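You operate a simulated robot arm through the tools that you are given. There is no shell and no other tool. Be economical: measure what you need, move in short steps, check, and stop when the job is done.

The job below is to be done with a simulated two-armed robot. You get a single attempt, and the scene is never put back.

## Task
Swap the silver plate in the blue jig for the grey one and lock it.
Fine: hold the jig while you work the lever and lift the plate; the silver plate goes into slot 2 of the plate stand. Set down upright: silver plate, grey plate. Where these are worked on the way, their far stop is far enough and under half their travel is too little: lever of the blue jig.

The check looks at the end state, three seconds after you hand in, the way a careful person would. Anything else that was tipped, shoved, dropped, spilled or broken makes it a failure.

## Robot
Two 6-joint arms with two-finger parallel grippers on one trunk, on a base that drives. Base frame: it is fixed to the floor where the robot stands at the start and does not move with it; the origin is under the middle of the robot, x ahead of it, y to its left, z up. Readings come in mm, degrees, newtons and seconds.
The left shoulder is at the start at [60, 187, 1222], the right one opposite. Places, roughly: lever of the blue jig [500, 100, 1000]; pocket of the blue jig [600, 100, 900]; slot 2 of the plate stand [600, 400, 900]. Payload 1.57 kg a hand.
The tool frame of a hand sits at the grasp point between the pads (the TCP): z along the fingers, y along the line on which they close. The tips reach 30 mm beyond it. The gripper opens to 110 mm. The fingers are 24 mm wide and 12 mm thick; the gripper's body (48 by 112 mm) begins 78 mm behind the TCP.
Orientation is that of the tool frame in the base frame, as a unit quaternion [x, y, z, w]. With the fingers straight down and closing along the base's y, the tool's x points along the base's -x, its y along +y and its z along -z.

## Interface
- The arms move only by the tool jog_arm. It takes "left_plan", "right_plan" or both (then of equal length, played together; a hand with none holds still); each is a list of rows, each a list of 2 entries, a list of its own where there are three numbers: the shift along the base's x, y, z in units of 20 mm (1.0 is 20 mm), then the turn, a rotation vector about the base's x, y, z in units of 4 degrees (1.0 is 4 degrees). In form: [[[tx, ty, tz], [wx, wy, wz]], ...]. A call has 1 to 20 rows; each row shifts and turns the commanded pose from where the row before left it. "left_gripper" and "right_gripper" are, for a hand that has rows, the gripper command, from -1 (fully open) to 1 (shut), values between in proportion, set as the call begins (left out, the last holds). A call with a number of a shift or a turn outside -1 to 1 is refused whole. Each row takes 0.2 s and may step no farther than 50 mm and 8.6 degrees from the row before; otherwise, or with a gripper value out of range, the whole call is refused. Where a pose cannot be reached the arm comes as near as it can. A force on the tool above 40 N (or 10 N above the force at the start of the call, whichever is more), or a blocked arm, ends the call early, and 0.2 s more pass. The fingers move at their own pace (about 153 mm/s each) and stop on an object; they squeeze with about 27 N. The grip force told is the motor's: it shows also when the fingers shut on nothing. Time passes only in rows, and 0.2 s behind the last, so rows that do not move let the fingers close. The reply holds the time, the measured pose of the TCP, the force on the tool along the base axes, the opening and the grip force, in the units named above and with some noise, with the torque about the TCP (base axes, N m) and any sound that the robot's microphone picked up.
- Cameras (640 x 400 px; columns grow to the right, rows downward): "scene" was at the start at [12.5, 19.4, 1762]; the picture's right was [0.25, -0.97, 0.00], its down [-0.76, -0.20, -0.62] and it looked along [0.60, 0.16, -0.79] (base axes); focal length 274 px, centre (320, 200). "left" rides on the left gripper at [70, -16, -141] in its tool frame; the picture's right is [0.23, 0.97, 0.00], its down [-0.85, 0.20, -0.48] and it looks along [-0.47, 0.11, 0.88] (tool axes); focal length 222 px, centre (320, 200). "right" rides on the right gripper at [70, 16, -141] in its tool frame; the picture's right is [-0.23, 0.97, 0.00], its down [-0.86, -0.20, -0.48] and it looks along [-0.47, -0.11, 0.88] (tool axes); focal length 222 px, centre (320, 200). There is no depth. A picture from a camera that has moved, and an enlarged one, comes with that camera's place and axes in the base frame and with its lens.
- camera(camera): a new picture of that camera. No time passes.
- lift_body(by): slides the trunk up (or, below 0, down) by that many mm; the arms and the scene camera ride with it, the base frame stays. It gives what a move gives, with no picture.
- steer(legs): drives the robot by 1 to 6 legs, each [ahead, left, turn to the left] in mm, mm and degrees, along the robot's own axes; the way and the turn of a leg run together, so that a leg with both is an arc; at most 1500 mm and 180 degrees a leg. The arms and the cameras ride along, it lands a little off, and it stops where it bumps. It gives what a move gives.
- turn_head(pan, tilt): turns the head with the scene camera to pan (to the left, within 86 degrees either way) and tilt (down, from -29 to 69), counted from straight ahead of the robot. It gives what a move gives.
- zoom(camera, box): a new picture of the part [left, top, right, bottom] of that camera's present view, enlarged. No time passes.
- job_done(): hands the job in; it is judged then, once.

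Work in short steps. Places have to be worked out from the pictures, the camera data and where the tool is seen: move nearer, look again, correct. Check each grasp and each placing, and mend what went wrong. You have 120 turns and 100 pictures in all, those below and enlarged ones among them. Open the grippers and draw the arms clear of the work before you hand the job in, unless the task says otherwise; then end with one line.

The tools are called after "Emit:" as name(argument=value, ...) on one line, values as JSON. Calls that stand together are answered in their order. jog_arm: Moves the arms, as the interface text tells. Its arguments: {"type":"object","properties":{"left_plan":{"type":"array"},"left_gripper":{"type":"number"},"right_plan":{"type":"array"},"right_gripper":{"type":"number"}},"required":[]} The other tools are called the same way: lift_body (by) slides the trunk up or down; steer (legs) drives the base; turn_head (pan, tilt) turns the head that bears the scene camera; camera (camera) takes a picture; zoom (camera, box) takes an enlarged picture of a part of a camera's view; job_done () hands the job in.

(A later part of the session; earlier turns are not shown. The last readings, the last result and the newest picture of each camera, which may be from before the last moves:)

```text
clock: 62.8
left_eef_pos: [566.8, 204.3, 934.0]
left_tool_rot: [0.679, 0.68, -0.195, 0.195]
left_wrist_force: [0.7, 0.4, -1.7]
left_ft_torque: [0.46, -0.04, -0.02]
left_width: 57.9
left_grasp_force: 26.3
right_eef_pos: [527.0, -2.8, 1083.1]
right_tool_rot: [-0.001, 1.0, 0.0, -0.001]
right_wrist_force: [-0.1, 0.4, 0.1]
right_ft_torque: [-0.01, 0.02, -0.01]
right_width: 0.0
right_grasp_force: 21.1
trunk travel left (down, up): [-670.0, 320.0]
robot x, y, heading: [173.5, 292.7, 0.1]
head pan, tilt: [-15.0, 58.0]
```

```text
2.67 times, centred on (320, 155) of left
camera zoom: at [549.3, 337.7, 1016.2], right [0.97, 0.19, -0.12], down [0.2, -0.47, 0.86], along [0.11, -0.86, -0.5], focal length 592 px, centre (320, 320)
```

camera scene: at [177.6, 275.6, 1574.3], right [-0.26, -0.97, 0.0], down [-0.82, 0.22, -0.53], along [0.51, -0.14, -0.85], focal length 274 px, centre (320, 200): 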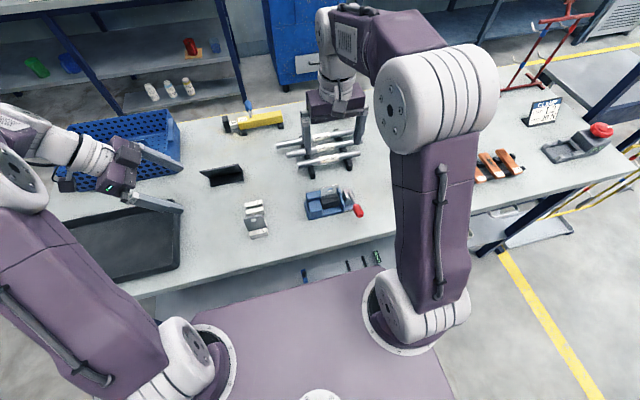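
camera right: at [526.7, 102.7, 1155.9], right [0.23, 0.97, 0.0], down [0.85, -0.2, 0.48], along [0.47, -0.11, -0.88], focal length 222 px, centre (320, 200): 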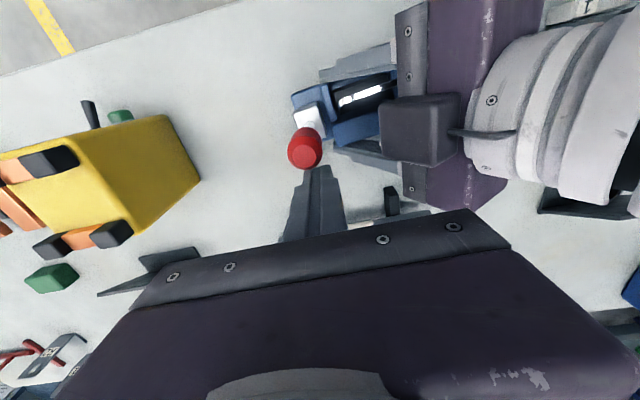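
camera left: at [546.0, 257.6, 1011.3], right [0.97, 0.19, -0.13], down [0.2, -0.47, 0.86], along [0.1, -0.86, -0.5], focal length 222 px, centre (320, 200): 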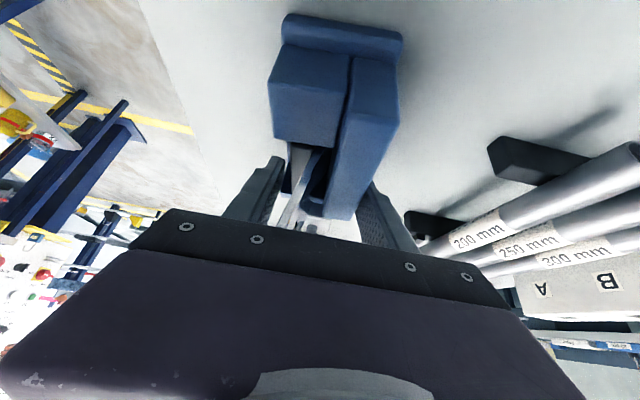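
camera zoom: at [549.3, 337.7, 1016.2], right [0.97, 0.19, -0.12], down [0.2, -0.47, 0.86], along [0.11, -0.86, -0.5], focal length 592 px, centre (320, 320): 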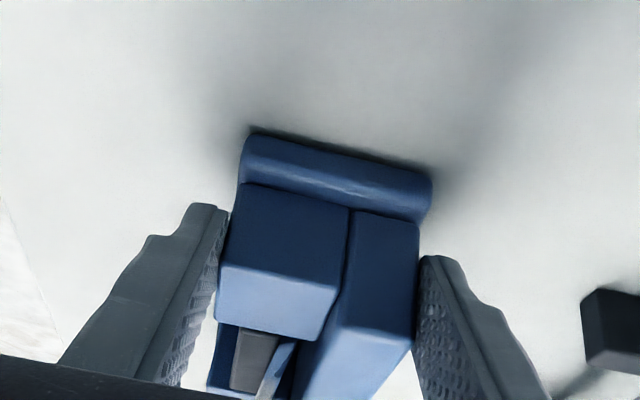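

The jig is nearly back (about 5 mm toward −y of the original). I shift it +4 mm with the left hand and meanwhile turn the right hand 90° (closing along x, camera to the outside).

Emit:
jog_arm(left_plan=[[[0, 0.1, 0], [0, 0, 0]], [[0, 0.12, 0], [0, 0, 0]], [[0, 0, 0], [0, 0, 0]]])

Emit:
jog_arm(right_plan=[[[0, 0, 0], [0, 0, 1]], [[0, 0, 0], [0, 0, 1]], [[0, 0, 0], [0, 0, 1]], [[0, 0, 0], [0, 0, 1]], [[0, 0, 0], [0, 0, 1]], [[0, 0, 0], [0, 0, 1]], [[0, 0, 0], [0, 0, 1]], [[0, 0, 0], [0, 0, 1]], [[0, 0, 0], [0, 0, 1]], [[0, 0, 0], [0, 0, 1]], [[0, 0, 0], [0, 0, 1]], [[0, 0, 0], [0, 0, 1]], [[0, 0, 0], [0, 0, 1]], [[0, 0, 0], [0, 0, 1]], [[0, 0, 0], [0, 0, 1]], [[0, 0, 0], [0, 0, 1]], [[0, 0, 0], [0, 0, 1]], [[0, 0, 0], [0, 0, 1]], [[0, 0, 0], [0, 0, 1]], [[0, 0, 0], [0, 0, 1]]], right_gripper=-0.1)

Emit:
jog_arm(right_plan=[[[0.5, 0, 1], [0, 0, 1]], [[0.5, 0, 1], [0, 0, 1]], [[0.5, 1, 0], [0, 0, 0.5]], [[0.3, 1, 0], [0, 0, 0]]])

Emit:
camera(camera="right")

```text
clock: 63.6
left_eef_pos: [565.6, 208.2, 932.4]
left_tool_rot: [0.679, 0.68, -0.196, 0.194]
left_wrist_force: [0.9, 0.2, 0.4]
left_ft_torque: [0.18, -0.07, 0.01]
left_width: 57.7
left_grasp_force: 26.3
right_eef_pos: [525.1, -3.1, 1083.0]
right_tool_rot: [-0.001, 1.0, 0.0, 0.0]
right_wrist_force: [-0.6, 0.2, 0.0]
right_ft_torque: [0.01, -0.01, -0.02]
right_width: 0.2
right_grasp_force: 21.4
trunk travel left (down, up): [-670.0, 320.0]
robot x, y, heading: [171.5, 295.5, 0.3]
head pan, tilt: [-15.0, 58.0]
```

```text
clock: 67.8
left_eef_pos: [566.4, 208.3, 933.4]
left_tool_rot: [0.68, 0.68, -0.195, 0.194]
left_wrist_force: [0.3, 0.4, 0.5]
left_ft_torque: [-0.1, 0.11, -0.05]
left_width: 57.8
left_grasp_force: 27.1
right_eef_pos: [525.0, -4.2, 1083.8]
right_tool_rot: [-0.644, 0.765, 0.0, 0.0]
right_wrist_force: [-0.3, 0.1, 0.5]
right_ft_torque: [-0.01, 0.03, 0.02]
right_width: 60.5
right_grasp_force: 0.0
trunk travel left (down, up): [-670.0, 320.0]
robot x, y, heading: [171.7, 291.8, 0.1]
head pan, tilt: [-15.0, 58.0]
```

```text
clock: 68.8
left_eef_pos: [567.2, 209.0, 933.2]
left_tool_rot: [0.679, 0.68, -0.195, 0.195]
left_wrist_force: [0.4, 0.5, 0.1]
left_ft_torque: [-0.08, 0.14, -0.12]
left_width: 57.9
left_grasp_force: 26.7
right_eef_pos: [559.8, 36.1, 1124.1]
right_tool_rot: [0.708, -0.706, 0.0, 0.001]
right_wrist_force: [0.1, 0.1, 0.4]
right_ft_torque: [0.0, 0.04, -0.01]
right_width: 60.4
right_grasp_force: 0.0
trunk travel left (down, up): [-670.0, 320.0]
robot x, y, heading: [172.8, 292.7, 0.0]
head pan, tilt: [-15.0, 58.0]
```

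```text
39 pictures are left
camera right: at [545.0, -32.5, 1265.8], right [-0.97, 0.23, 0.0], down [0.2, 0.86, 0.48], along [0.11, 0.47, -0.88], focal length 222 px, centre (320, 200)
```

right: 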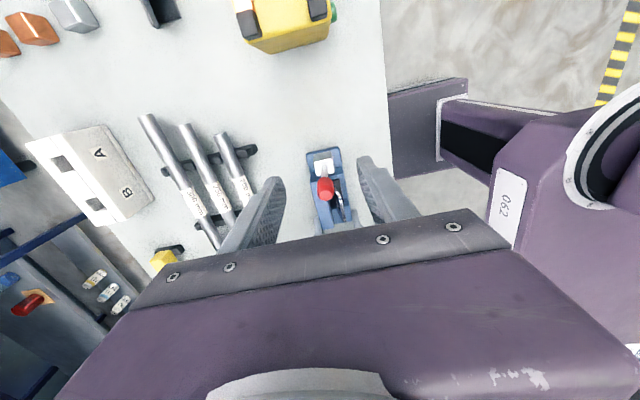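

I move the right hand over the plate (y≈146), staying above the lever, and look down.

Emit:
jog_arm(right_plan=[[[0, 1, 0], [0, 0, 0]], [[0, 1, 0], [0, 0, 0]], [[0, 1, 0], [0, 0, 0]], [[0, 1, 0], [0, 0, 0]], [[0, 1, 0], [0, 0, 0]], [[0, 0.5, 0], [0, 0, 0]]])

Emit:
zoom(camera="right", box=[240, 80, 400, 180])

Emit:
zoom(camera="scene", box=[290, 155, 370, 205])

```text
clock: 70.2
left_eef_pos: [566.6, 208.3, 932.8]
left_tool_rot: [0.679, 0.681, -0.195, 0.195]
left_wrist_force: [-0.7, -0.5, 0.2]
left_ft_torque: [-0.07, 0.11, -0.06]
left_width: 57.6
left_grasp_force: 27.2
right_eef_pos: [559.8, 146.7, 1123.8]
right_tool_rot: [0.707, -0.707, 0.0, 0.0]
right_wrist_force: [0.0, -0.2, -0.7]
right_ft_torque: [0.01, -0.02, -0.01]
right_width: 60.3
right_grasp_force: 0.0
trunk travel left (down, up): [-670.0, 320.0]
robot x, y, heading: [172.8, 293.0, -0.1]
head pan, tilt: [-15.0, 58.0]
```

```text
4.00 times, centred on (320, 130) of right
camera zoom: at [544.4, 77.6, 1264.6], right [-0.97, 0.23, 0.0], down [0.2, 0.86, 0.48], along [0.11, 0.47, -0.88], focal length 888 px, centre (320, 480)
```

zoom: 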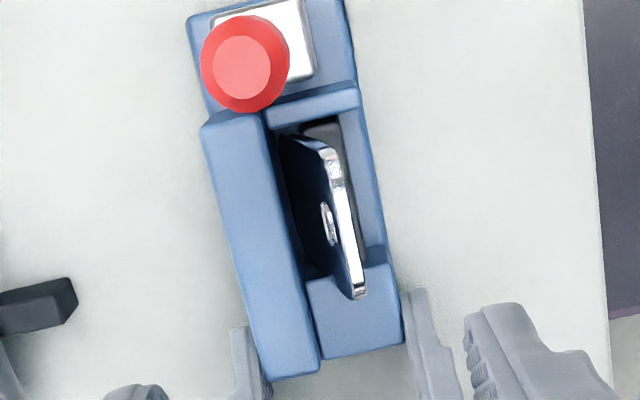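

```text
8.00 times, centred on (330, 180) of scene
camera zoom: at [177.6, 274.9, 1574.3], right [-0.26, -0.97, 0.0], down [-0.82, 0.22, -0.53], along [0.51, -0.14, -0.85], focal length 2196 px, centre (240, 360)
```

zoom: 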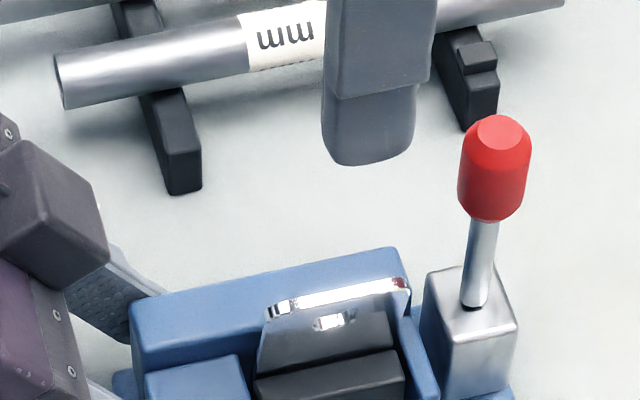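

The jig is within ~2 mm of its original pose. The plate leans ~10° toward the robot: top edge at x≈551, y 118–164, z≈983. I tilt the right hand 10° to match and descend with a 40 mm opening.

Emit:
jog_arm(right_plan=[[[-0.11, -0.1, 0], [0, -1, 0]], [[-0.11, -0.1, 0], [0, -1, 0]], [[-0.12, -0.08, 0], [0, -0.5, 0]], [[0, 0, -1], [0, 0, 0]], [[0, 0, -1], [0, 0, 0]], [[0, 0, -1], [0, 0, 0]], [[0, 0, -1], [0, 0, 0]], [[0, 0, -1], [0, 0, 0]], [[0, 0, -1], [0, 0, 0]]], right_gripper=0.27)

Emit:
zoom(camera="right", box=[240, 90, 400, 190])

```text
clock: 72.2
left_eef_pos: [566.1, 208.2, 932.8]
left_tool_rot: [0.679, 0.68, -0.196, 0.194]
left_wrist_force: [-0.9, -0.5, 0.5]
left_ft_torque: [-0.02, 0.16, -0.08]
left_width: 57.3
left_grasp_force: 26.5
right_eef_pos: [553.2, 139.4, 1002.4]
right_tool_rot: [-0.704, 0.704, -0.062, 0.062]
right_wrist_force: [0.4, -0.2, -0.2]
right_ft_torque: [-0.01, -0.01, 0.02]
right_width: 40.0
right_grasp_force: 0.1
trunk travel left (down, up): [-670.0, 320.0]
robot x, y, heading: [170.7, 294.2, 0.1]
head pan, tilt: [-15.0, 58.0]
```

```text
4.00 times, centred on (320, 140) of right
camera zoom: at [513.4, 71.0, 1138.9], right [-0.96, 0.23, -0.17], down [0.11, 0.86, 0.51], along [0.26, 0.47, -0.85], focal length 888 px, centre (320, 440)
```

zoom: 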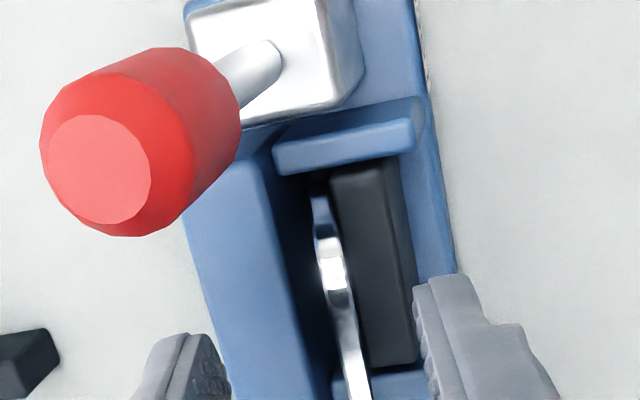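

The hand is parallel to the plate, the plate a bit to the near side. I descend the last 30 mm with a −3 mm x correction and close.

Emit:
jog_arm(right_plan=[[[-0.1, 0.05, -0.75], [0, 0, 0]], [[-0.05, 0, -0.75], [0, 0, 0]]])

Emit:
jog_arm(right_plan=[[[0, 0, 0], [0, 0, 0]], [[0, 0, 0], [0, 0, 0]], [[0, 0, 0], [0, 0, 0]]], right_gripper=1)

```text
clock: 72.8
left_eef_pos: [566.4, 207.5, 933.6]
left_tool_rot: [0.68, 0.68, -0.195, 0.194]
left_wrist_force: [-0.5, 0.8, 0.6]
left_ft_torque: [-0.03, 0.13, -0.09]
left_width: 57.7
left_grasp_force: 26.8
right_eef_pos: [550.6, 141.9, 973.0]
right_tool_rot: [0.705, -0.704, 0.061, -0.061]
right_wrist_force: [-0.7, -0.1, 0.2]
right_ft_torque: [0.0, -0.02, -0.02]
right_width: 40.3
right_grasp_force: 0.1
trunk travel left (down, up): [-670.0, 320.0]
robot x, y, heading: [173.0, 293.9, 0.2]
head pan, tilt: [-15.0, 58.0]
```

```text
clock: 73.6
left_eef_pos: [566.1, 207.9, 933.2]
left_tool_rot: [0.68, 0.679, -0.196, 0.193]
left_wrist_force: [-10.7, 1.1, 2.0]
left_ft_torque: [0.19, -0.07, -0.53]
left_width: 57.5
left_grasp_force: 27.0
right_eef_pos: [553.0, 140.5, 973.1]
right_tool_rot: [0.705, -0.703, 0.062, -0.064]
right_wrist_force: [13.9, -1.8, 0.5]
right_ft_torque: [0.02, -0.68, -0.4]
right_width: 4.6
right_grasp_force: 25.6
trunk travel left (down, up): [-670.0, 320.0]
robot x, y, heading: [168.4, 290.3, 0.4]
head pan, tilt: [-15.0, 58.0]
```

Plate gripped (4.6 mm). I relax the x force (+2 mm) and lift along the plate's plane, left hand still holding the jig.

Emit:
jog_arm(right_plan=[[[0.08, 0, 0], [0, 0, 0]], [[-0.05, 0, 0.4], [0, 0, 0]], [[-0.07, 0, 0.5], [0, 0, 0]], [[-0.15, 0, 1], [0, 0, 0]]])

Emit:
zoom(camera="scene", box=[270, 130, 390, 205])

```text
clock: 74.6
left_eef_pos: [567.2, 207.3, 933.8]
left_tool_rot: [0.679, 0.681, -0.194, 0.196]
left_wrist_force: [1.0, 0.9, 0.0]
left_ft_torque: [-0.05, 0.09, 0.07]
left_width: 57.8
left_grasp_force: 26.6
right_eef_pos: [547.3, 142.3, 1009.0]
right_tool_rot: [0.705, -0.704, 0.06, -0.06]
right_wrist_force: [-0.1, 0.2, -1.8]
right_ft_torque: [-0.01, -0.01, 0.01]
right_width: 4.9
right_grasp_force: 25.3
trunk travel left (down, up): [-670.0, 320.0]
robot x, y, heading: [169.9, 292.5, 0.1]
head pan, tilt: [-15.0, 58.0]
```

```text
5.33 times, centred on (330, 168) of scene
camera zoom: at [177.1, 274.9, 1574.2], right [-0.26, -0.97, 0.0], down [-0.82, 0.22, -0.53], along [0.51, -0.14, -0.85], focal length 1464 px, centre (267, 373)
```

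zoom: 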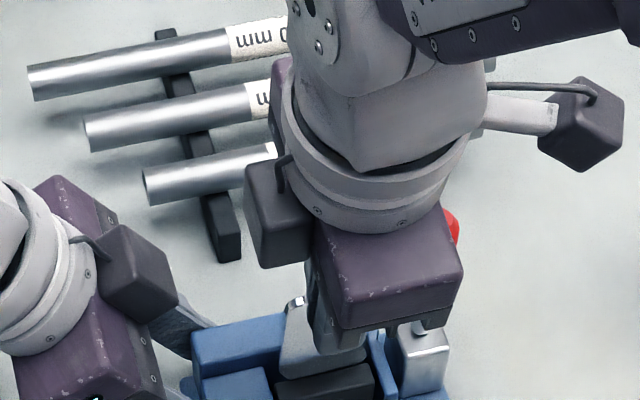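

The plate is free, with only its weight on the hand. I lift it well clear and bring it upright.

Emit:
jog_arm(right_plan=[[[-0.1, 0, 1], [0, 0, 0]], [[-0.1, 0, 1], [0, 0, 0]], [[0, 0, 1], [0, 0, 0]], [[0, 0, 1], [0, 0, 0]], [[0, 0, 1], [0, 0, 0]], [[0, 0, 1], [0, 1, 0]], [[0, 0, 1], [0, 1, 0]], [[0, 0, 0], [0, 0.5, 0]]])

Emit:
jog_arm(left_plan=[[[0, 0, 0], [0, 0, 0]], [[0, 0, 0], [0, 0, 0]], [[0, 0.62, 1], [0, 0, 0]], [[0, 0.62, 1], [0, 0, 0]], [[0, 0.62, 1], [0, 0, 0]], [[0, 0.62, 1], [0, 0, 0]], [[0, 0.62, 1], [0, 0, 0]], [[0, 1, 1], [0, 0, 0]], [[0, 1, 1], [0, 0, 0]], [[0, 1, 1], [0, 0, 0]], [[0, 1, 1], [0, 0, 0]], [[0, 1, 0.5], [0, 0, 0]], [[0, 1, 0], [0, 0, 0]], [[0, 1, 0], [0, 0, 0]], [[0, 1, 0], [0, 0, 0]], [[0, 1, 0], [0, 0, 0]], [[0, 1, 0], [0, 0, 0]], [[0, 1, 0], [0, 0, 0]], [[0, 1, 0], [0, 0, 0]]], left_gripper=-0.36)

Emit:
turn_head(pan=10, tilt=58)

Emit:
camera(camera="scene")

```text
clock: 76.4
left_eef_pos: [566.3, 208.2, 932.8]
left_tool_rot: [0.68, 0.68, -0.195, 0.194]
left_wrist_force: [-0.5, -0.5, -0.5]
left_ft_torque: [-0.12, 0.2, -0.1]
left_width: 57.7
left_grasp_force: 27.3
right_eef_pos: [543.2, 141.2, 1152.1]
right_tool_rot: [0.707, -0.707, 0.0, 0.001]
right_wrist_force: [0.2, -0.4, -1.9]
right_ft_torque: [-0.01, -0.01, 0.02]
right_width: 4.9
right_grasp_force: 25.0
trunk travel left (down, up): [-670.0, 320.0]
robot x, y, heading: [168.3, 293.0, 0.1]
head pan, tilt: [-15.0, 58.0]
```

```text
clock: 80.4
left_eef_pos: [567.5, 513.6, 1122.6]
left_tool_rot: [0.679, 0.68, -0.195, 0.196]
left_wrist_force: [-0.7, -0.3, 0.4]
left_ft_torque: [-0.03, -0.02, 0.02]
left_width: 74.8
left_grasp_force: 0.1
right_eef_pos: [541.5, 140.8, 1152.6]
right_tool_rot: [0.707, -0.707, -0.001, 0.001]
right_wrist_force: [-0.3, 0.4, -2.6]
right_ft_torque: [0.02, -0.02, 0.01]
right_width: 5.3
right_grasp_force: 25.8
trunk travel left (down, up): [-670.0, 320.0]
robot x, y, heading: [172.4, 292.8, 0.1]
head pan, tilt: [-15.0, 58.0]
```

```text
clock: 81.3
left_eef_pos: [567.1, 513.4, 1123.1]
left_tool_rot: [0.679, 0.681, -0.194, 0.195]
left_wrist_force: [-0.4, -0.3, 0.5]
left_ft_torque: [-0.02, 0.01, -0.01]
left_width: 75.0
left_grasp_force: 0.1
right_eef_pos: [543.4, 140.6, 1151.3]
right_tool_rot: [0.708, -0.706, 0.0, 0.0]
right_wrist_force: [0.5, -0.1, -1.8]
right_ft_torque: [0.01, 0.0, -0.04]
right_width: 5.0
right_grasp_force: 24.8
trunk travel left (down, up): [-670.0, 320.0]
robot x, y, heading: [166.8, 291.0, 0.3]
head pan, tilt: [10.0, 58.0]
```

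```text
34 pictures are left
camera scene: at [178.7, 304.5, 1574.3], right [0.17, -0.98, 0.0], down [-0.84, -0.15, -0.53], along [0.52, 0.09, -0.85], focal length 274 px, centre (320, 200)
```

scene: 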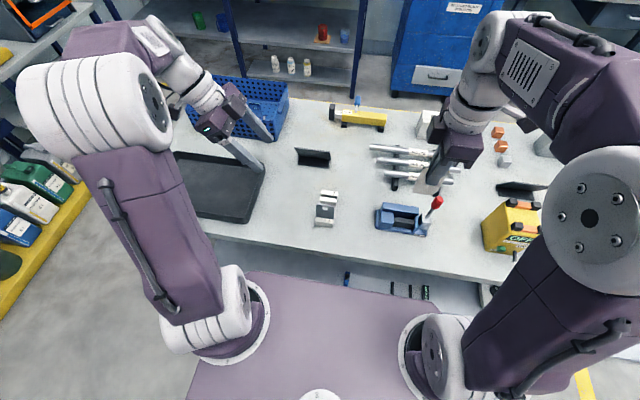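

Now I measure the stand: scene zoom and left-camera zoom, plus one on the jig's pocket.

Emit:
zoom(camera="scene", box=[290, 175, 370, 225])

Emit:
zoom(camera="scene", box=[370, 190, 450, 240])

Emit:
camera(camera="left")

```text
8.00 times, centred on (330, 200) of scene
camera zoom: at [178.7, 304.5, 1574.3], right [0.17, -0.98, 0.0], down [-0.84, -0.15, -0.53], along [0.52, 0.09, -0.85], focal length 2196 px, centre (240, 200)
```

zoom: 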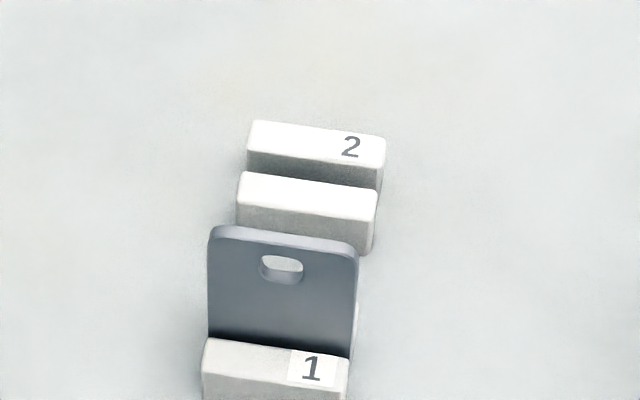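

```text
8.00 times, centred on (410, 215) of scene
camera zoom: at [178.7, 304.5, 1574.3], right [0.17, -0.98, 0.0], down [-0.84, -0.15, -0.53], along [0.52, 0.09, -0.85], focal length 2196 px, centre (-400, 80)
```

zoom: 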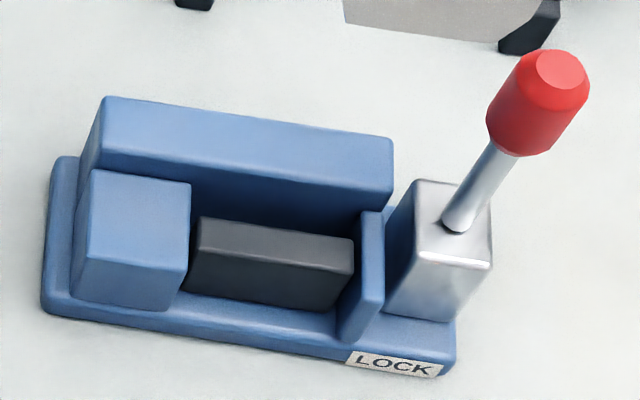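

```text
31 pictures are left
camera left: at [550.1, 646.2, 1205.7], right [0.97, 0.19, -0.12], down [0.2, -0.47, 0.86], along [0.11, -0.86, -0.5], focal length 222 px, centre (320, 200)
```

left: 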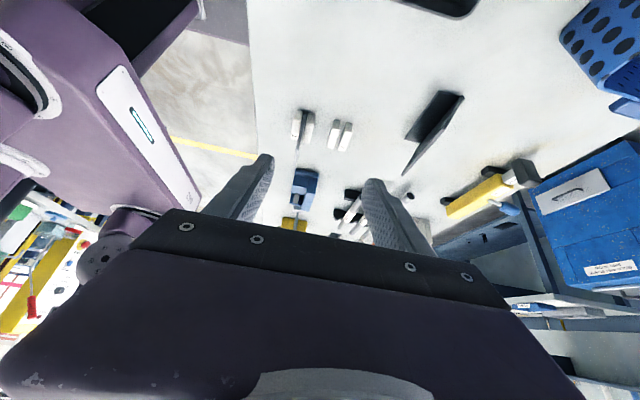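

I zoom the left camera on the stand to triangulate slot 2.

Emit:
zoom(camera="left", box=[280, 95, 376, 155])

```text
6.67 times, centred on (328, 125) of left
camera zoom: at [550.1, 646.2, 1205.7], right [0.97, 0.19, -0.12], down [0.2, -0.47, 0.86], along [0.11, -0.86, -0.5], focal length 1481 px, centre (267, 700)
```

zoom: 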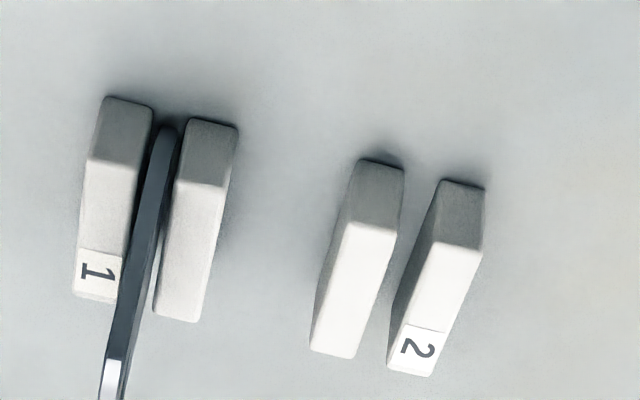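

Slot 2 lies between x≈601.5 and 612 over y 329–378 (centre ≈ (606.8, 353.5)), block tops z≈906, yaw ≈0. I carry the plate there at height.

Emit:
jog_arm(right_plan=[[[0.292, 0.968, 0], [0, 0, 0]], [[0.292, 0.968, 0], [0, 0, 0]], [[0.292, 0.968, 0], [0, 0, 0]], [[0.292, 0.968, 0], [0, 0, 0]], [[0.292, 0.968, 0], [0, 0, 0]], [[0.292, 0.968, 0], [0, 0, 0]], [[0.292, 0.968, 0], [0, 0, 0]], [[0.292, 0.968, 0], [0, 0, 0]], [[0.292, 0.968, 0], [0, 0, 0]], [[0.292, 0.968, 0], [0, 0, 0]], [[0.292, 0.968, 0], [0, 0, 0]], [[0, 0, -1], [0, 0, 0]], [[0, 0, -1], [0, 0, 0]], [[0, 0, -1], [0, 0, 0]], [[0, 0, -1], [0, 0, 0]], [[0, 0, -1], [0, 0, 0]], [[0, 0, -1], [0, 0, 0]]])

Emit:
zoom(camera="left", box=[272, 85, 400, 165])

Emit:
zoom(camera="scene", box=[280, 160, 376, 220])

```text
clock: 84.9
left_eef_pos: [569.0, 512.4, 1122.9]
left_tool_rot: [0.679, 0.68, -0.195, 0.195]
left_wrist_force: [0.0, 0.0, 0.5]
left_ft_torque: [0.01, -0.04, -0.05]
left_width: 74.8
left_grasp_force: 0.0
right_eef_pos: [607.1, 354.4, 1030.7]
right_tool_rot: [0.708, -0.706, -0.001, 0.0]
right_wrist_force: [0.2, 0.3, -1.9]
right_ft_torque: [-0.01, 0.02, -0.01]
right_width: 5.0
right_grasp_force: 24.6
trunk travel left (down, up): [-670.0, 320.0]
robot x, y, heading: [173.9, 294.1, 0.4]
head pan, tilt: [10.0, 58.0]
```

```text
5.00 times, centred on (336, 125) of left
camera zoom: at [550.4, 646.6, 1205.5], right [0.97, 0.19, -0.12], down [0.2, -0.47, 0.86], along [0.11, -0.86, -0.5], focal length 1111 px, centre (240, 575)
```

zoom: 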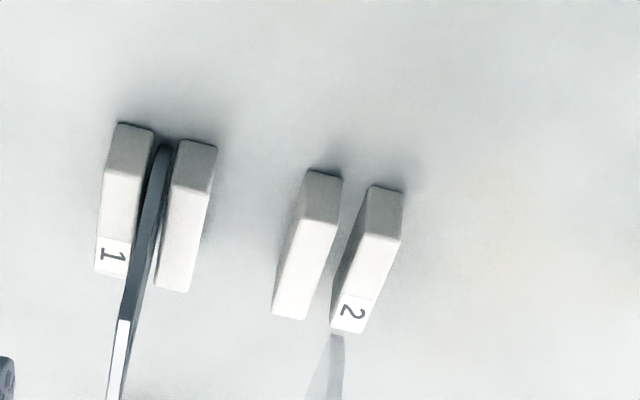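

```text
6.67 times, centred on (328, 190) of scene
camera zoom: at [179.1, 304.9, 1574.3], right [0.17, -0.98, 0.0], down [-0.84, -0.15, -0.53], along [0.52, 0.09, -0.85], focal length 1830 px, centre (267, 267)
```

zoom: 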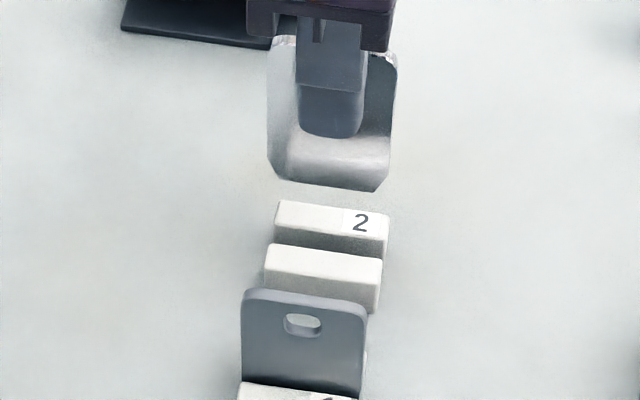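

Plate bottom is at z≈950, x≈605.6, y 331–380: good. I correct −1.5 mm y and −1.4° yaw and lower to just above the blocks.

Emit:
jog_arm(right_plan=[[[0.02, -0.07, -0.6], [0, 0, -0.35]], [[0, 0, -0.6], [0, 0, 0]], [[0, 0, -0.6], [0, 0, 0]], [[0, 0, 0], [0, 0, 0]]])

Emit:
zoom(camera="left", box=[310, 105, 374, 145])

```text
clock: 85.9
left_eef_pos: [565.8, 512.1, 1123.8]
left_tool_rot: [0.679, 0.68, -0.196, 0.195]
left_wrist_force: [-0.5, 0.0, 0.3]
left_ft_torque: [-0.03, 0.02, 0.01]
left_width: 74.8
left_grasp_force: 0.0
right_eef_pos: [605.6, 353.6, 995.1]
right_tool_rot: [-0.699, 0.715, 0.0, 0.0]
right_wrist_force: [-0.5, -0.9, -0.6]
right_ft_torque: [-0.02, 0.0, 0.02]
right_width: 4.9
right_grasp_force: 25.1
trunk travel left (down, up): [-670.0, 320.0]
robot x, y, heading: [168.5, 297.4, 0.1]
head pan, tilt: [10.0, 58.0]
```

```text
10.00 times, centred on (342, 125) of left
camera zoom: at [550.1, 646.6, 1205.6], right [0.97, 0.19, -0.12], down [0.2, -0.47, 0.86], along [0.11, -0.86, -0.5], focal length 2221 px, centre (100, 950)
```

zoom: 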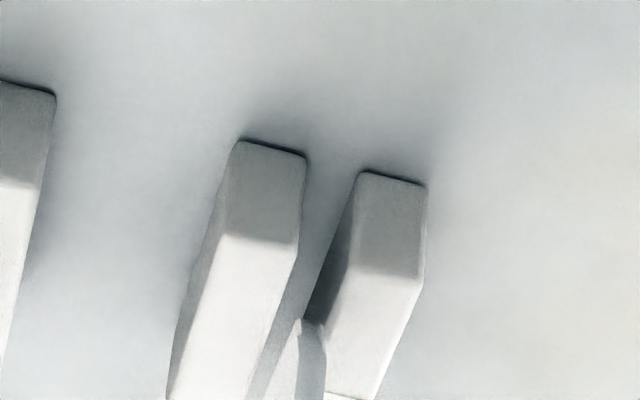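

The plate lines up with the slot's mid-plane. I lower it into the slot in small steps.

Emit:
jog_arm(right_plan=[[[0, 0, -0.4], [0, 0, 0]], [[0, 0, -0.4], [0, 0, 0]], [[0, 0, -0.4], [0, 0, 0]], [[0, 0, 0], [0, 0, 0]]])

```text
clock: 86.9
left_eef_pos: [567.2, 513.9, 1122.4]
left_tool_rot: [0.68, 0.68, -0.195, 0.195]
left_wrist_force: [-0.3, -0.4, 0.4]
left_ft_torque: [-0.01, -0.03, -0.02]
left_width: 75.1
left_grasp_force: 0.1
right_eef_pos: [606.8, 353.2, 971.5]
right_tool_rot: [-0.699, 0.715, 0.001, 0.0]
right_wrist_force: [-0.4, 0.3, -0.9]
right_ft_torque: [0.02, -0.02, 0.01]
right_width: 4.9
right_grasp_force: 25.6
trunk travel left (down, up): [-670.0, 320.0]
robot x, y, heading: [175.4, 292.4, 0.0]
head pan, tilt: [10.0, 58.0]
```

No contact so far (bottom ≈ 890, between the blocks). I continue down in smaller steps until it touches.

Emit:
jog_arm(right_plan=[[[0, 0, -0.2], [0, 0, 0]], [[0, 0, -0.2], [0, 0, 0]], [[0, 0, 0], [0, 0, 0]]])

```text
clock: 87.7
left_eef_pos: [567.7, 512.8, 1123.3]
left_tool_rot: [0.679, 0.681, -0.195, 0.195]
left_wrist_force: [0.9, 0.6, 0.0]
left_ft_torque: [-0.01, 0.0, 0.02]
left_width: 74.7
left_grasp_force: 0.0
right_eef_pos: [607.4, 353.6, 964.1]
right_tool_rot: [-0.699, 0.715, 0.0, 0.0]
right_wrist_force: [-0.3, 0.4, -1.1]
right_ft_torque: [-0.01, 0.0, -0.02]
right_width: 5.0
right_grasp_force: 25.0
trunk travel left (down, up): [-670.0, 320.0]
robot x, y, heading: [171.7, 288.8, -0.0]
head pan, tilt: [10.0, 58.0]
```

Emit:
jog_arm(right_plan=[[[0, 0, -0.15], [0, 0, 0]], [[0, 0, -0.15], [0, 0, 0]], [[0, 0, 0], [0, 0, 0]]])

Emit:
zoom(camera="left", box=[280, 95, 376, 155])

```text
clock: 88.5
left_eef_pos: [566.4, 512.0, 1123.2]
left_tool_rot: [0.68, 0.68, -0.194, 0.195]
left_wrist_force: [-0.2, -0.4, 0.6]
left_ft_torque: [-0.02, -0.01, 0.01]
left_width: 74.7
left_grasp_force: 0.0
right_eef_pos: [607.2, 354.1, 961.0]
right_tool_rot: [-0.699, 0.715, 0.0, 0.002]
right_wrist_force: [0.3, -1.3, 13.3]
right_ft_torque: [0.14, -0.06, -0.03]
right_width: 4.8
right_grasp_force: 25.5
trunk travel left (down, up): [-670.0, 320.0]
robot x, y, heading: [173.4, 292.4, 0.1]
head pan, tilt: [10.0, 58.0]
```

```text
6.67 times, centred on (328, 125) of left
camera zoom: at [549.0, 646.2, 1206.3], right [0.97, 0.19, -0.12], down [0.2, -0.47, 0.86], along [0.11, -0.86, -0.5], focal length 1481 px, centre (267, 700)
```

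zoom: 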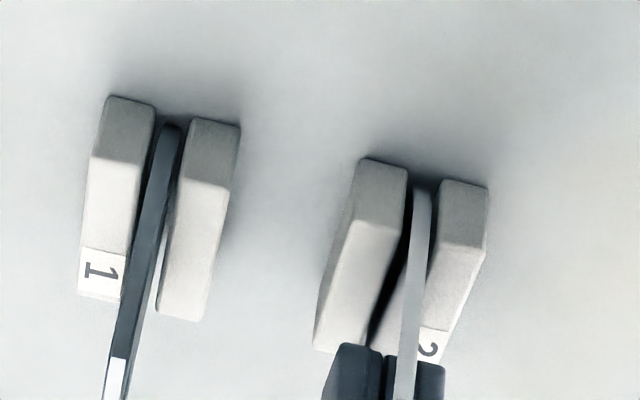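

The plate bottomed (13 N) in slot 2. I release with a small opening (near finger stays clear of the grey plate) and rise.

Emit:
jog_arm(right_plan=[[[0, 0, 0.05], [0, 0, 0]], [[0, 0, 0], [0, 0, 0]], [[0, 0, 0], [0, 0, 0]]], right_gripper=0.5)

Emit:
jog_arm(right_plan=[[[0, 0, 0.5], [0, 0, 0]], [[0, 0, 1], [0, 0, 0]], [[0, 0, 1], [0, 0, 0]], [[0, 0, 1], [0, 0, 0]], [[-1, 0, 0], [0, 0, 0]], [[-1, 0, 0], [0, 0, 0]]])

Emit:
zoom(camera="left", box=[264, 95, 392, 175])

Emit:
zoom(camera="right", box=[220, 60, 420, 185])

```text
clock: 89.3
left_eef_pos: [566.8, 512.4, 1123.2]
left_tool_rot: [0.68, 0.68, -0.196, 0.195]
left_wrist_force: [-0.7, 0.6, 0.5]
left_ft_torque: [0.02, -0.03, 0.01]
left_width: 74.8
left_grasp_force: 0.1
right_eef_pos: [607.0, 352.9, 959.4]
right_tool_rot: [-0.7, 0.714, 0.0, -0.001]
right_wrist_force: [-0.2, 0.3, -0.2]
right_ft_torque: [-0.02, -0.01, -0.01]
right_width: 27.5
right_grasp_force: 0.1
trunk travel left (down, up): [-670.0, 320.0]
robot x, y, heading: [172.4, 295.1, 0.2]
head pan, tilt: [10.0, 58.0]
```

```text
clock: 90.7
left_eef_pos: [567.9, 512.4, 1124.1]
left_tool_rot: [0.679, 0.68, -0.195, 0.195]
left_wrist_force: [0.6, -1.0, 0.2]
left_ft_torque: [0.02, 0.01, -0.01]
left_width: 74.8
left_grasp_force: 0.0
right_eef_pos: [566.5, 352.1, 1030.0]
right_tool_rot: [-0.699, 0.715, -0.001, 0.001]
right_wrist_force: [0.4, 0.5, -0.2]
right_ft_torque: [0.02, 0.0, 0.02]
right_width: 27.4
right_grasp_force: 0.1
trunk travel left (down, up): [-670.0, 320.0]
robot x, y, heading: [170.9, 291.1, 0.1]
head pan, tilt: [10.0, 58.0]
```

```text
5.00 times, centred on (328, 135) of left
camera zoom: at [549.4, 646.5, 1205.9], right [0.97, 0.19, -0.12], down [0.2, -0.47, 0.86], along [0.11, -0.86, -0.5], focal length 1111 px, centre (280, 525)
```

zoom: 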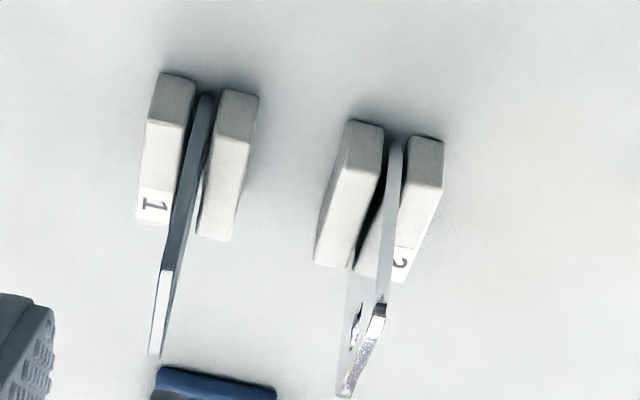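

```text
3.20 times, centred on (320, 122) of right
camera zoom: at [549.1, 284.0, 1170.8], right [-0.97, 0.25, 0.0], down [0.22, 0.85, 0.48], along [0.12, 0.46, -0.88], focal length 711 px, centre (320, 448)
```

zoom: 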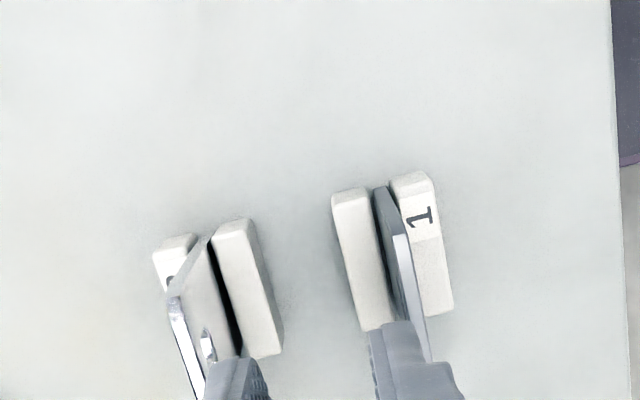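

Silver stands in slot 2. Grey plate: x≈538.5, y 331–379, top z≈971, upright. I move over it, descend to z≈960 and close.

Emit:
jog_arm(right_plan=[[[-0.7, 0.15, 0], [0, 0, 0]], [[-0.7, 0, 0], [0, 0, 0]], [[0, 0, -1], [0, 0, 0]], [[0, 0, -0.5], [0, 0, 0]], [[0, 0, 0], [0, 0, 0]]], right_gripper=0.27)

Emit:
zoom(camera="right", box=[240, 90, 400, 190])

```text
clock: 91.9
left_eef_pos: [565.5, 513.2, 1122.9]
left_tool_rot: [0.68, 0.68, -0.195, 0.196]
left_wrist_force: [-0.1, 0.4, -0.9]
left_ft_torque: [-0.02, 0.03, 0.0]
left_width: 74.8
left_grasp_force: 0.0
right_eef_pos: [538.6, 356.6, 997.8]
right_tool_rot: [-0.699, 0.716, 0.0, 0.0]
right_wrist_force: [0.3, -0.2, -0.5]
right_ft_torque: [-0.01, -0.01, 0.01]
right_width: 40.2
right_grasp_force: 0.1
trunk travel left (down, up): [-670.0, 320.0]
robot x, y, heading: [170.4, 293.1, 0.0]
head pan, tilt: [10.0, 58.0]
```

```text
4.00 times, centred on (320, 140) of right
camera zoom: at [520.9, 287.3, 1139.5], right [-0.97, 0.25, 0.0], down [0.22, 0.85, 0.48], along [0.12, 0.46, -0.88], focal length 888 px, centre (320, 440)
```

zoom: 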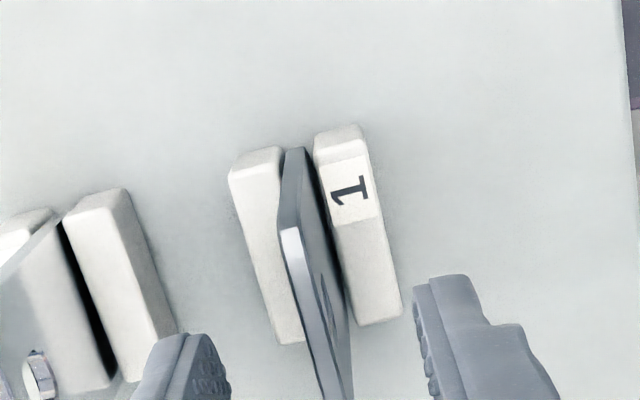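

Centred. I descend to z≈960 and close.

Emit:
jog_arm(right_plan=[[[0, 0, -0.9], [0, 0, 0]], [[0, 0, -0.95], [0, 0, 0]]])

Emit:
jog_arm(right_plan=[[[0, 0, 0], [0, 0, 0]], [[0, 0, 0], [0, 0, 0]]], right_gripper=1)

Emit:
jog_arm(right_plan=[[[0, 0, 0.3], [0, 0, 0]], [[0, 0, 0.5], [0, 0, 0]], [[0, 0, 1], [0, 0, 0]], [[0, 0, 1], [0, 0, 0]], [[0, 0, 1], [0, 0, 0]], [[0, 0, 1], [0, 0, 0]], [[0, 0, 1], [0, 0, 0]], [[0, 0, 1], [0, 0, 0]], [[0, 0, 1], [0, 0, 0]]])

```text
clock: 92.5
left_eef_pos: [568.5, 512.8, 1122.8]
left_tool_rot: [0.679, 0.68, -0.195, 0.195]
left_wrist_force: [0.0, -0.2, -0.3]
left_ft_torque: [-0.02, -0.03, 0.01]
left_width: 74.9
left_grasp_force: 0.0
right_eef_pos: [538.2, 357.6, 961.7]
right_tool_rot: [-0.699, 0.715, 0.0, 0.0]
right_wrist_force: [-0.5, -0.2, 0.1]
right_ft_torque: [-0.04, 0.04, -0.02]
right_width: 40.2
right_grasp_force: 0.1
trunk travel left (down, up): [-670.0, 320.0]
robot x, y, heading: [173.4, 292.8, 0.1]
head pan, tilt: [10.0, 58.0]
```

```text
clock: 93.1
left_eef_pos: [566.8, 514.3, 1123.3]
left_tool_rot: [0.679, 0.68, -0.196, 0.194]
left_wrist_force: [0.9, -0.3, 0.6]
left_ft_torque: [0.03, -0.03, -0.01]
left_width: 74.7
left_grasp_force: 0.0
right_eef_pos: [537.5, 355.9, 960.7]
right_tool_rot: [-0.699, 0.715, 0.0, -0.001]
right_wrist_force: [-0.1, 1.2, -0.2]
right_ft_torque: [-0.01, 0.02, 0.01]
right_width: 4.8
right_grasp_force: 25.2
trunk travel left (down, up): [-670.0, 320.0]
robot x, y, heading: [172.8, 291.9, -0.0]
head pan, tilt: [10.0, 58.0]
```

```text
clock: 95.1
left_eef_pos: [567.2, 513.8, 1122.7]
left_tool_rot: [0.678, 0.681, -0.195, 0.196]
left_wrist_force: [0.6, 0.3, -0.1]
left_ft_torque: [0.01, 0.01, 0.02]
left_width: 74.8
left_grasp_force: 0.1
right_eef_pos: [539.8, 354.9, 1118.4]
right_tool_rot: [-0.699, 0.715, 0.001, 0.0]
right_wrist_force: [-0.4, -0.7, -1.4]
right_ft_torque: [-0.01, 0.01, 0.03]
right_width: 5.0
right_grasp_force: 25.1
trunk travel left (down, up): [-670.0, 320.0]
robot x, y, heading: [170.6, 292.0, 0.2]
head pan, tilt: [10.0, 58.0]
```

Grey plate lifted. Pocket gap: jaw far edge x≈558, back wall near face x≈569, y centre ≈143. I carry the plate there and stop just above.

Emit:
jog_arm(right_plan=[[[0.116, -0.964, 0], [0, 0, 0.35]], [[0.116, -0.964, 0], [0, 0, 0]], [[0.116, -0.964, 0], [0, 0, 0]], [[0.116, -0.964, 0], [0, 0, 0]], [[0.116, -0.964, 0], [0, 0, 0]], [[0.116, -0.964, 0], [0, 0, 0]], [[0.116, -0.964, 0], [0, 0, 0]], [[0.116, -0.964, 0], [0, 0, 0]], [[0.116, -0.964, 0], [0, 0, 0]], [[0.116, -0.964, 0], [0, 0, 0]], [[0.116, -0.964, 0], [0, 0, 0]], [[0, 0, -1], [0, 0, 0]], [[0, 0, -1], [0, 0, 0]], [[0, 0, -1], [0, 0, 0]], [[0, 0, -1], [0, 0, 0]], [[0, 0, -0.4], [0, 0, 0]], [[0, 0, 0], [0, 0, 0]]])

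Emit:
zoom(camera="scene", box=[360, 175, 456, 235])

Emit:
zoom(camera="left", box=[280, 140, 344, 180])

```text
clock: 98.7
left_eef_pos: [566.3, 512.5, 1123.6]
left_tool_rot: [0.679, 0.68, -0.196, 0.194]
left_wrist_force: [-0.8, 0.0, 0.2]
left_ft_torque: [0.01, -0.02, -0.01]
left_width: 74.7
left_grasp_force: 0.0
right_eef_pos: [564.0, 144.8, 1029.9]
right_tool_rot: [0.708, -0.707, 0.0, 0.0]
right_wrist_force: [0.9, 0.2, -1.7]
right_ft_torque: [0.01, 0.0, -0.01]
right_width: 4.9
right_grasp_force: 25.0
trunk travel left (down, up): [-670.0, 320.0]
robot x, y, heading: [169.9, 295.4, 0.1]
head pan, tilt: [10.0, 58.0]
```

```text
6.67 times, centred on (408, 205) of scene
camera zoom: at [178.7, 304.7, 1574.3], right [0.17, -0.98, 0.0], down [-0.83, -0.15, -0.53], along [0.52, 0.09, -0.85], focal length 1830 px, centre (-267, 167)
```

zoom: 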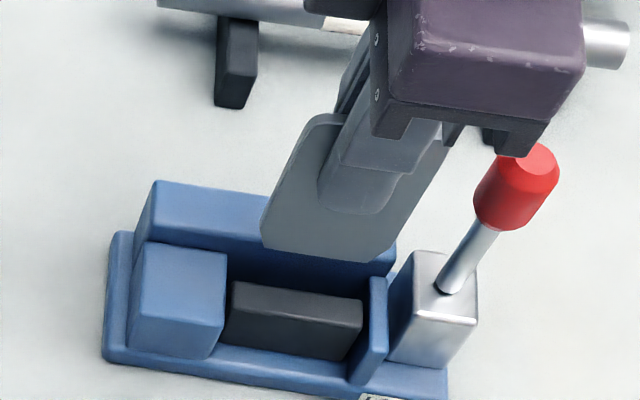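

```text
10.00 times, centred on (312, 160) of left
camera zoom: at [550.1, 646.5, 1205.6], right [0.97, 0.19, -0.12], down [0.2, -0.47, 0.86], along [0.11, -0.86, -0.5], focal length 2221 px, centre (400, 600)
```

zoom: 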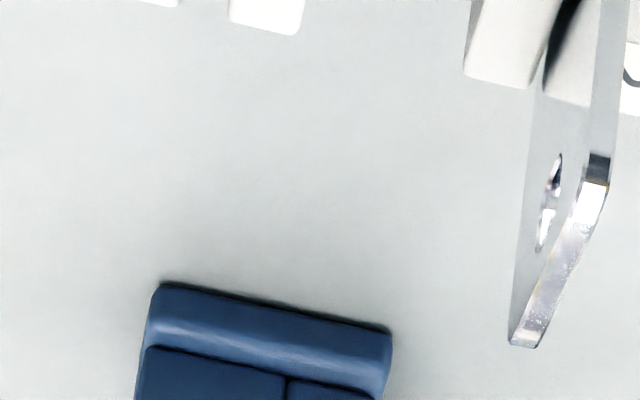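

Plate bottom is at z≈950, y 118–165, parallel to the pocket. I descend slowly, watching for contact at the rim.

Emit:
jog_arm(right_plan=[[[0, 0, -0.4], [0, 0, 0]], [[0, 0, -0.4], [0, 0, 0]], [[0, 0, -0.2], [0, 0, 0]], [[0, 0, 0], [0, 0, 0]]])

Emit:
zoom(camera="scene", box=[370, 190, 434, 230])

```text
clock: 99.7
left_eef_pos: [567.2, 512.2, 1123.0]
left_tool_rot: [0.679, 0.68, -0.195, 0.195]
left_wrist_force: [0.3, -0.4, -0.1]
left_ft_torque: [0.02, 0.02, 0.0]
left_width: 74.9
left_grasp_force: 0.1
right_eef_pos: [563.3, 144.6, 1010.9]
right_tool_rot: [0.707, -0.707, 0.0, 0.001]
right_wrist_force: [-0.4, 0.1, -0.6]
right_ft_torque: [0.02, -0.03, -0.03]
right_width: 4.9
right_grasp_force: 25.1
trunk travel left (down, up): [-670.0, 320.0]
robot x, y, heading: [167.9, 295.1, 0.3]
head pan, tilt: [10.0, 58.0]
```

```text
10.00 times, centred on (402, 210) of scene
camera zoom: at [178.8, 304.7, 1574.3], right [0.17, -0.98, 0.0], down [-0.84, -0.15, -0.53], along [0.52, 0.09, -0.85], focal length 2745 px, centre (-500, 100)
```

zoom: 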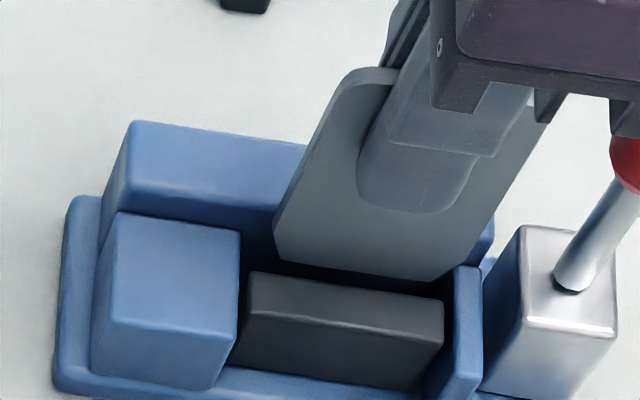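

The plate is entering the gap cleanly. I continue down until it touches the base.

Emit:
jog_arm(right_plan=[[[0, 0, -0.4], [0, 0, 0]], [[0, 0, -0.4], [0, 0, 0]], [[0, 0, -0.4], [0, 0, 0]], [[0, 0, -0.2], [0, 0, 0]], [[0, 0, 0], [0, 0, 0]]])

```text
clock: 100.9
left_eef_pos: [567.5, 512.4, 1122.5]
left_tool_rot: [0.68, 0.68, -0.195, 0.194]
left_wrist_force: [0.2, -0.6, -0.8]
left_ft_torque: [0.02, 0.01, 0.04]
left_width: 74.7
left_grasp_force: 0.1
right_eef_pos: [564.1, 144.4, 982.9]
right_tool_rot: [0.708, -0.706, 0.0, 0.0]
right_wrist_force: [0.5, 0.7, -1.4]
right_ft_torque: [0.0, 0.01, 0.06]
right_width: 4.8
right_grasp_force: 24.9
trunk travel left (down, up): [-670.0, 320.0]
robot x, y, heading: [173.2, 291.2, 0.0]
head pan, tilt: [10.0, 58.0]
```

Emit:
jog_arm(right_plan=[[[0, 0, -0.15], [0, 0, 0]], [[0, 0, -0.15], [0, 0, 0]], [[0, 0, -0.1], [0, 0, 0]], [[0, 0, 0], [0, 0, 0]]])

```text
clock: 101.9
left_eef_pos: [566.7, 512.4, 1124.2]
left_tool_rot: [0.679, 0.68, -0.194, 0.195]
left_wrist_force: [0.0, -0.8, -0.4]
left_ft_torque: [0.0, 0.01, 0.0]
left_width: 74.7
left_grasp_force: 0.1
right_eef_pos: [563.0, 145.2, 975.4]
right_tool_rot: [0.708, -0.706, 0.001, -0.001]
right_wrist_force: [1.6, -4.1, 16.2]
right_ft_torque: [-0.33, -0.16, 0.01]
right_width: 5.1
right_grasp_force: 25.3
trunk travel left (down, up): [-670.0, 320.0]
robot x, y, heading: [167.9, 293.5, 0.2]
head pan, tilt: [10.0, 58.0]
```

Bottomed out (16 N) at the expected height. I release gently and rise.

Emit:
jog_arm(right_plan=[[[0, 0, 0.07], [0, 0, 0]], [[0, 0, 0], [0, 0, 0]], [[0, 0, 0], [0, 0, 0]]], right_gripper=0.4)

Emit:
jog_arm(right_plan=[[[0, 0, 0.5], [0, 0, 0]], [[0, 0, 1], [0, 0, 0]], [[0, 0, 1], [0, 0, 0]], [[0, 0, 1], [0, 0, 0]], [[0, 0, 1], [0, 0, 0]], [[0, 0, 1], [0, 0, 0]], [[0, 0, 1], [0, 0, 0]], [[0, -1, 0], [0, 0, 0]], [[0, -1, 0], [0, 0, 0]], [[0, -1, 0], [0, 0, 0]], [[0, -1, 0], [0, 0, 0]], [[-0.5, -1, 0], [0, 0, 0]], [[-0.5, -1, 0], [0, 0, 0]]])

Emit:
zoom(camera="scene", box=[370, 180, 450, 230])

```text
clock: 102.7
left_eef_pos: [566.2, 512.9, 1123.5]
left_tool_rot: [0.679, 0.68, -0.196, 0.195]
left_wrist_force: [-0.3, 0.4, -0.1]
left_ft_torque: [0.03, -0.05, 0.01]
left_width: 74.8
left_grasp_force: 0.0
right_eef_pos: [563.0, 144.0, 974.9]
right_tool_rot: [0.708, -0.706, -0.001, 0.0]
right_wrist_force: [-0.6, -0.2, 0.5]
right_ft_torque: [-0.03, -0.01, 0.0]
right_width: 33.1
right_grasp_force: 0.1
trunk travel left (down, up): [-670.0, 320.0]
robot x, y, heading: [169.6, 296.4, -0.1]
head pan, tilt: [10.0, 58.0]
```

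```text
clock: 105.5
left_eef_pos: [566.8, 512.2, 1124.1]
left_tool_rot: [0.679, 0.68, -0.195, 0.195]
left_wrist_force: [-0.6, -0.8, 0.1]
left_ft_torque: [-0.02, 0.0, -0.05]
left_width: 74.8
left_grasp_force: 0.0
right_eef_pos: [542.9, 25.0, 1104.8]
right_tool_rot: [0.707, -0.707, 0.0, 0.0]
right_wrist_force: [0.3, 0.4, -0.1]
right_ft_torque: [0.03, -0.03, 0.01]
right_width: 33.0
right_grasp_force: 0.1
trunk travel left (down, up): [-670.0, 320.0]
robot x, y, heading: [172.4, 291.5, 0.1]
head pan, tilt: [10.0, 58.0]
```

```text
8.00 times, centred on (410, 205) of scene
camera zoom: at [178.1, 304.1, 1574.3], right [0.17, -0.98, 0.0], down [-0.83, -0.15, -0.53], along [0.52, 0.09, -0.85], focal length 2196 px, centre (-400, 160)
```

zoom: 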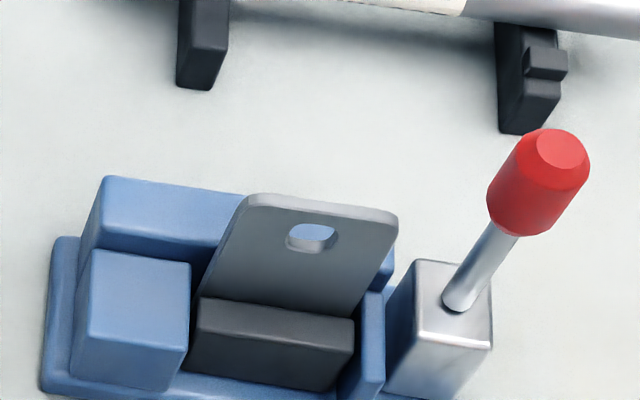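

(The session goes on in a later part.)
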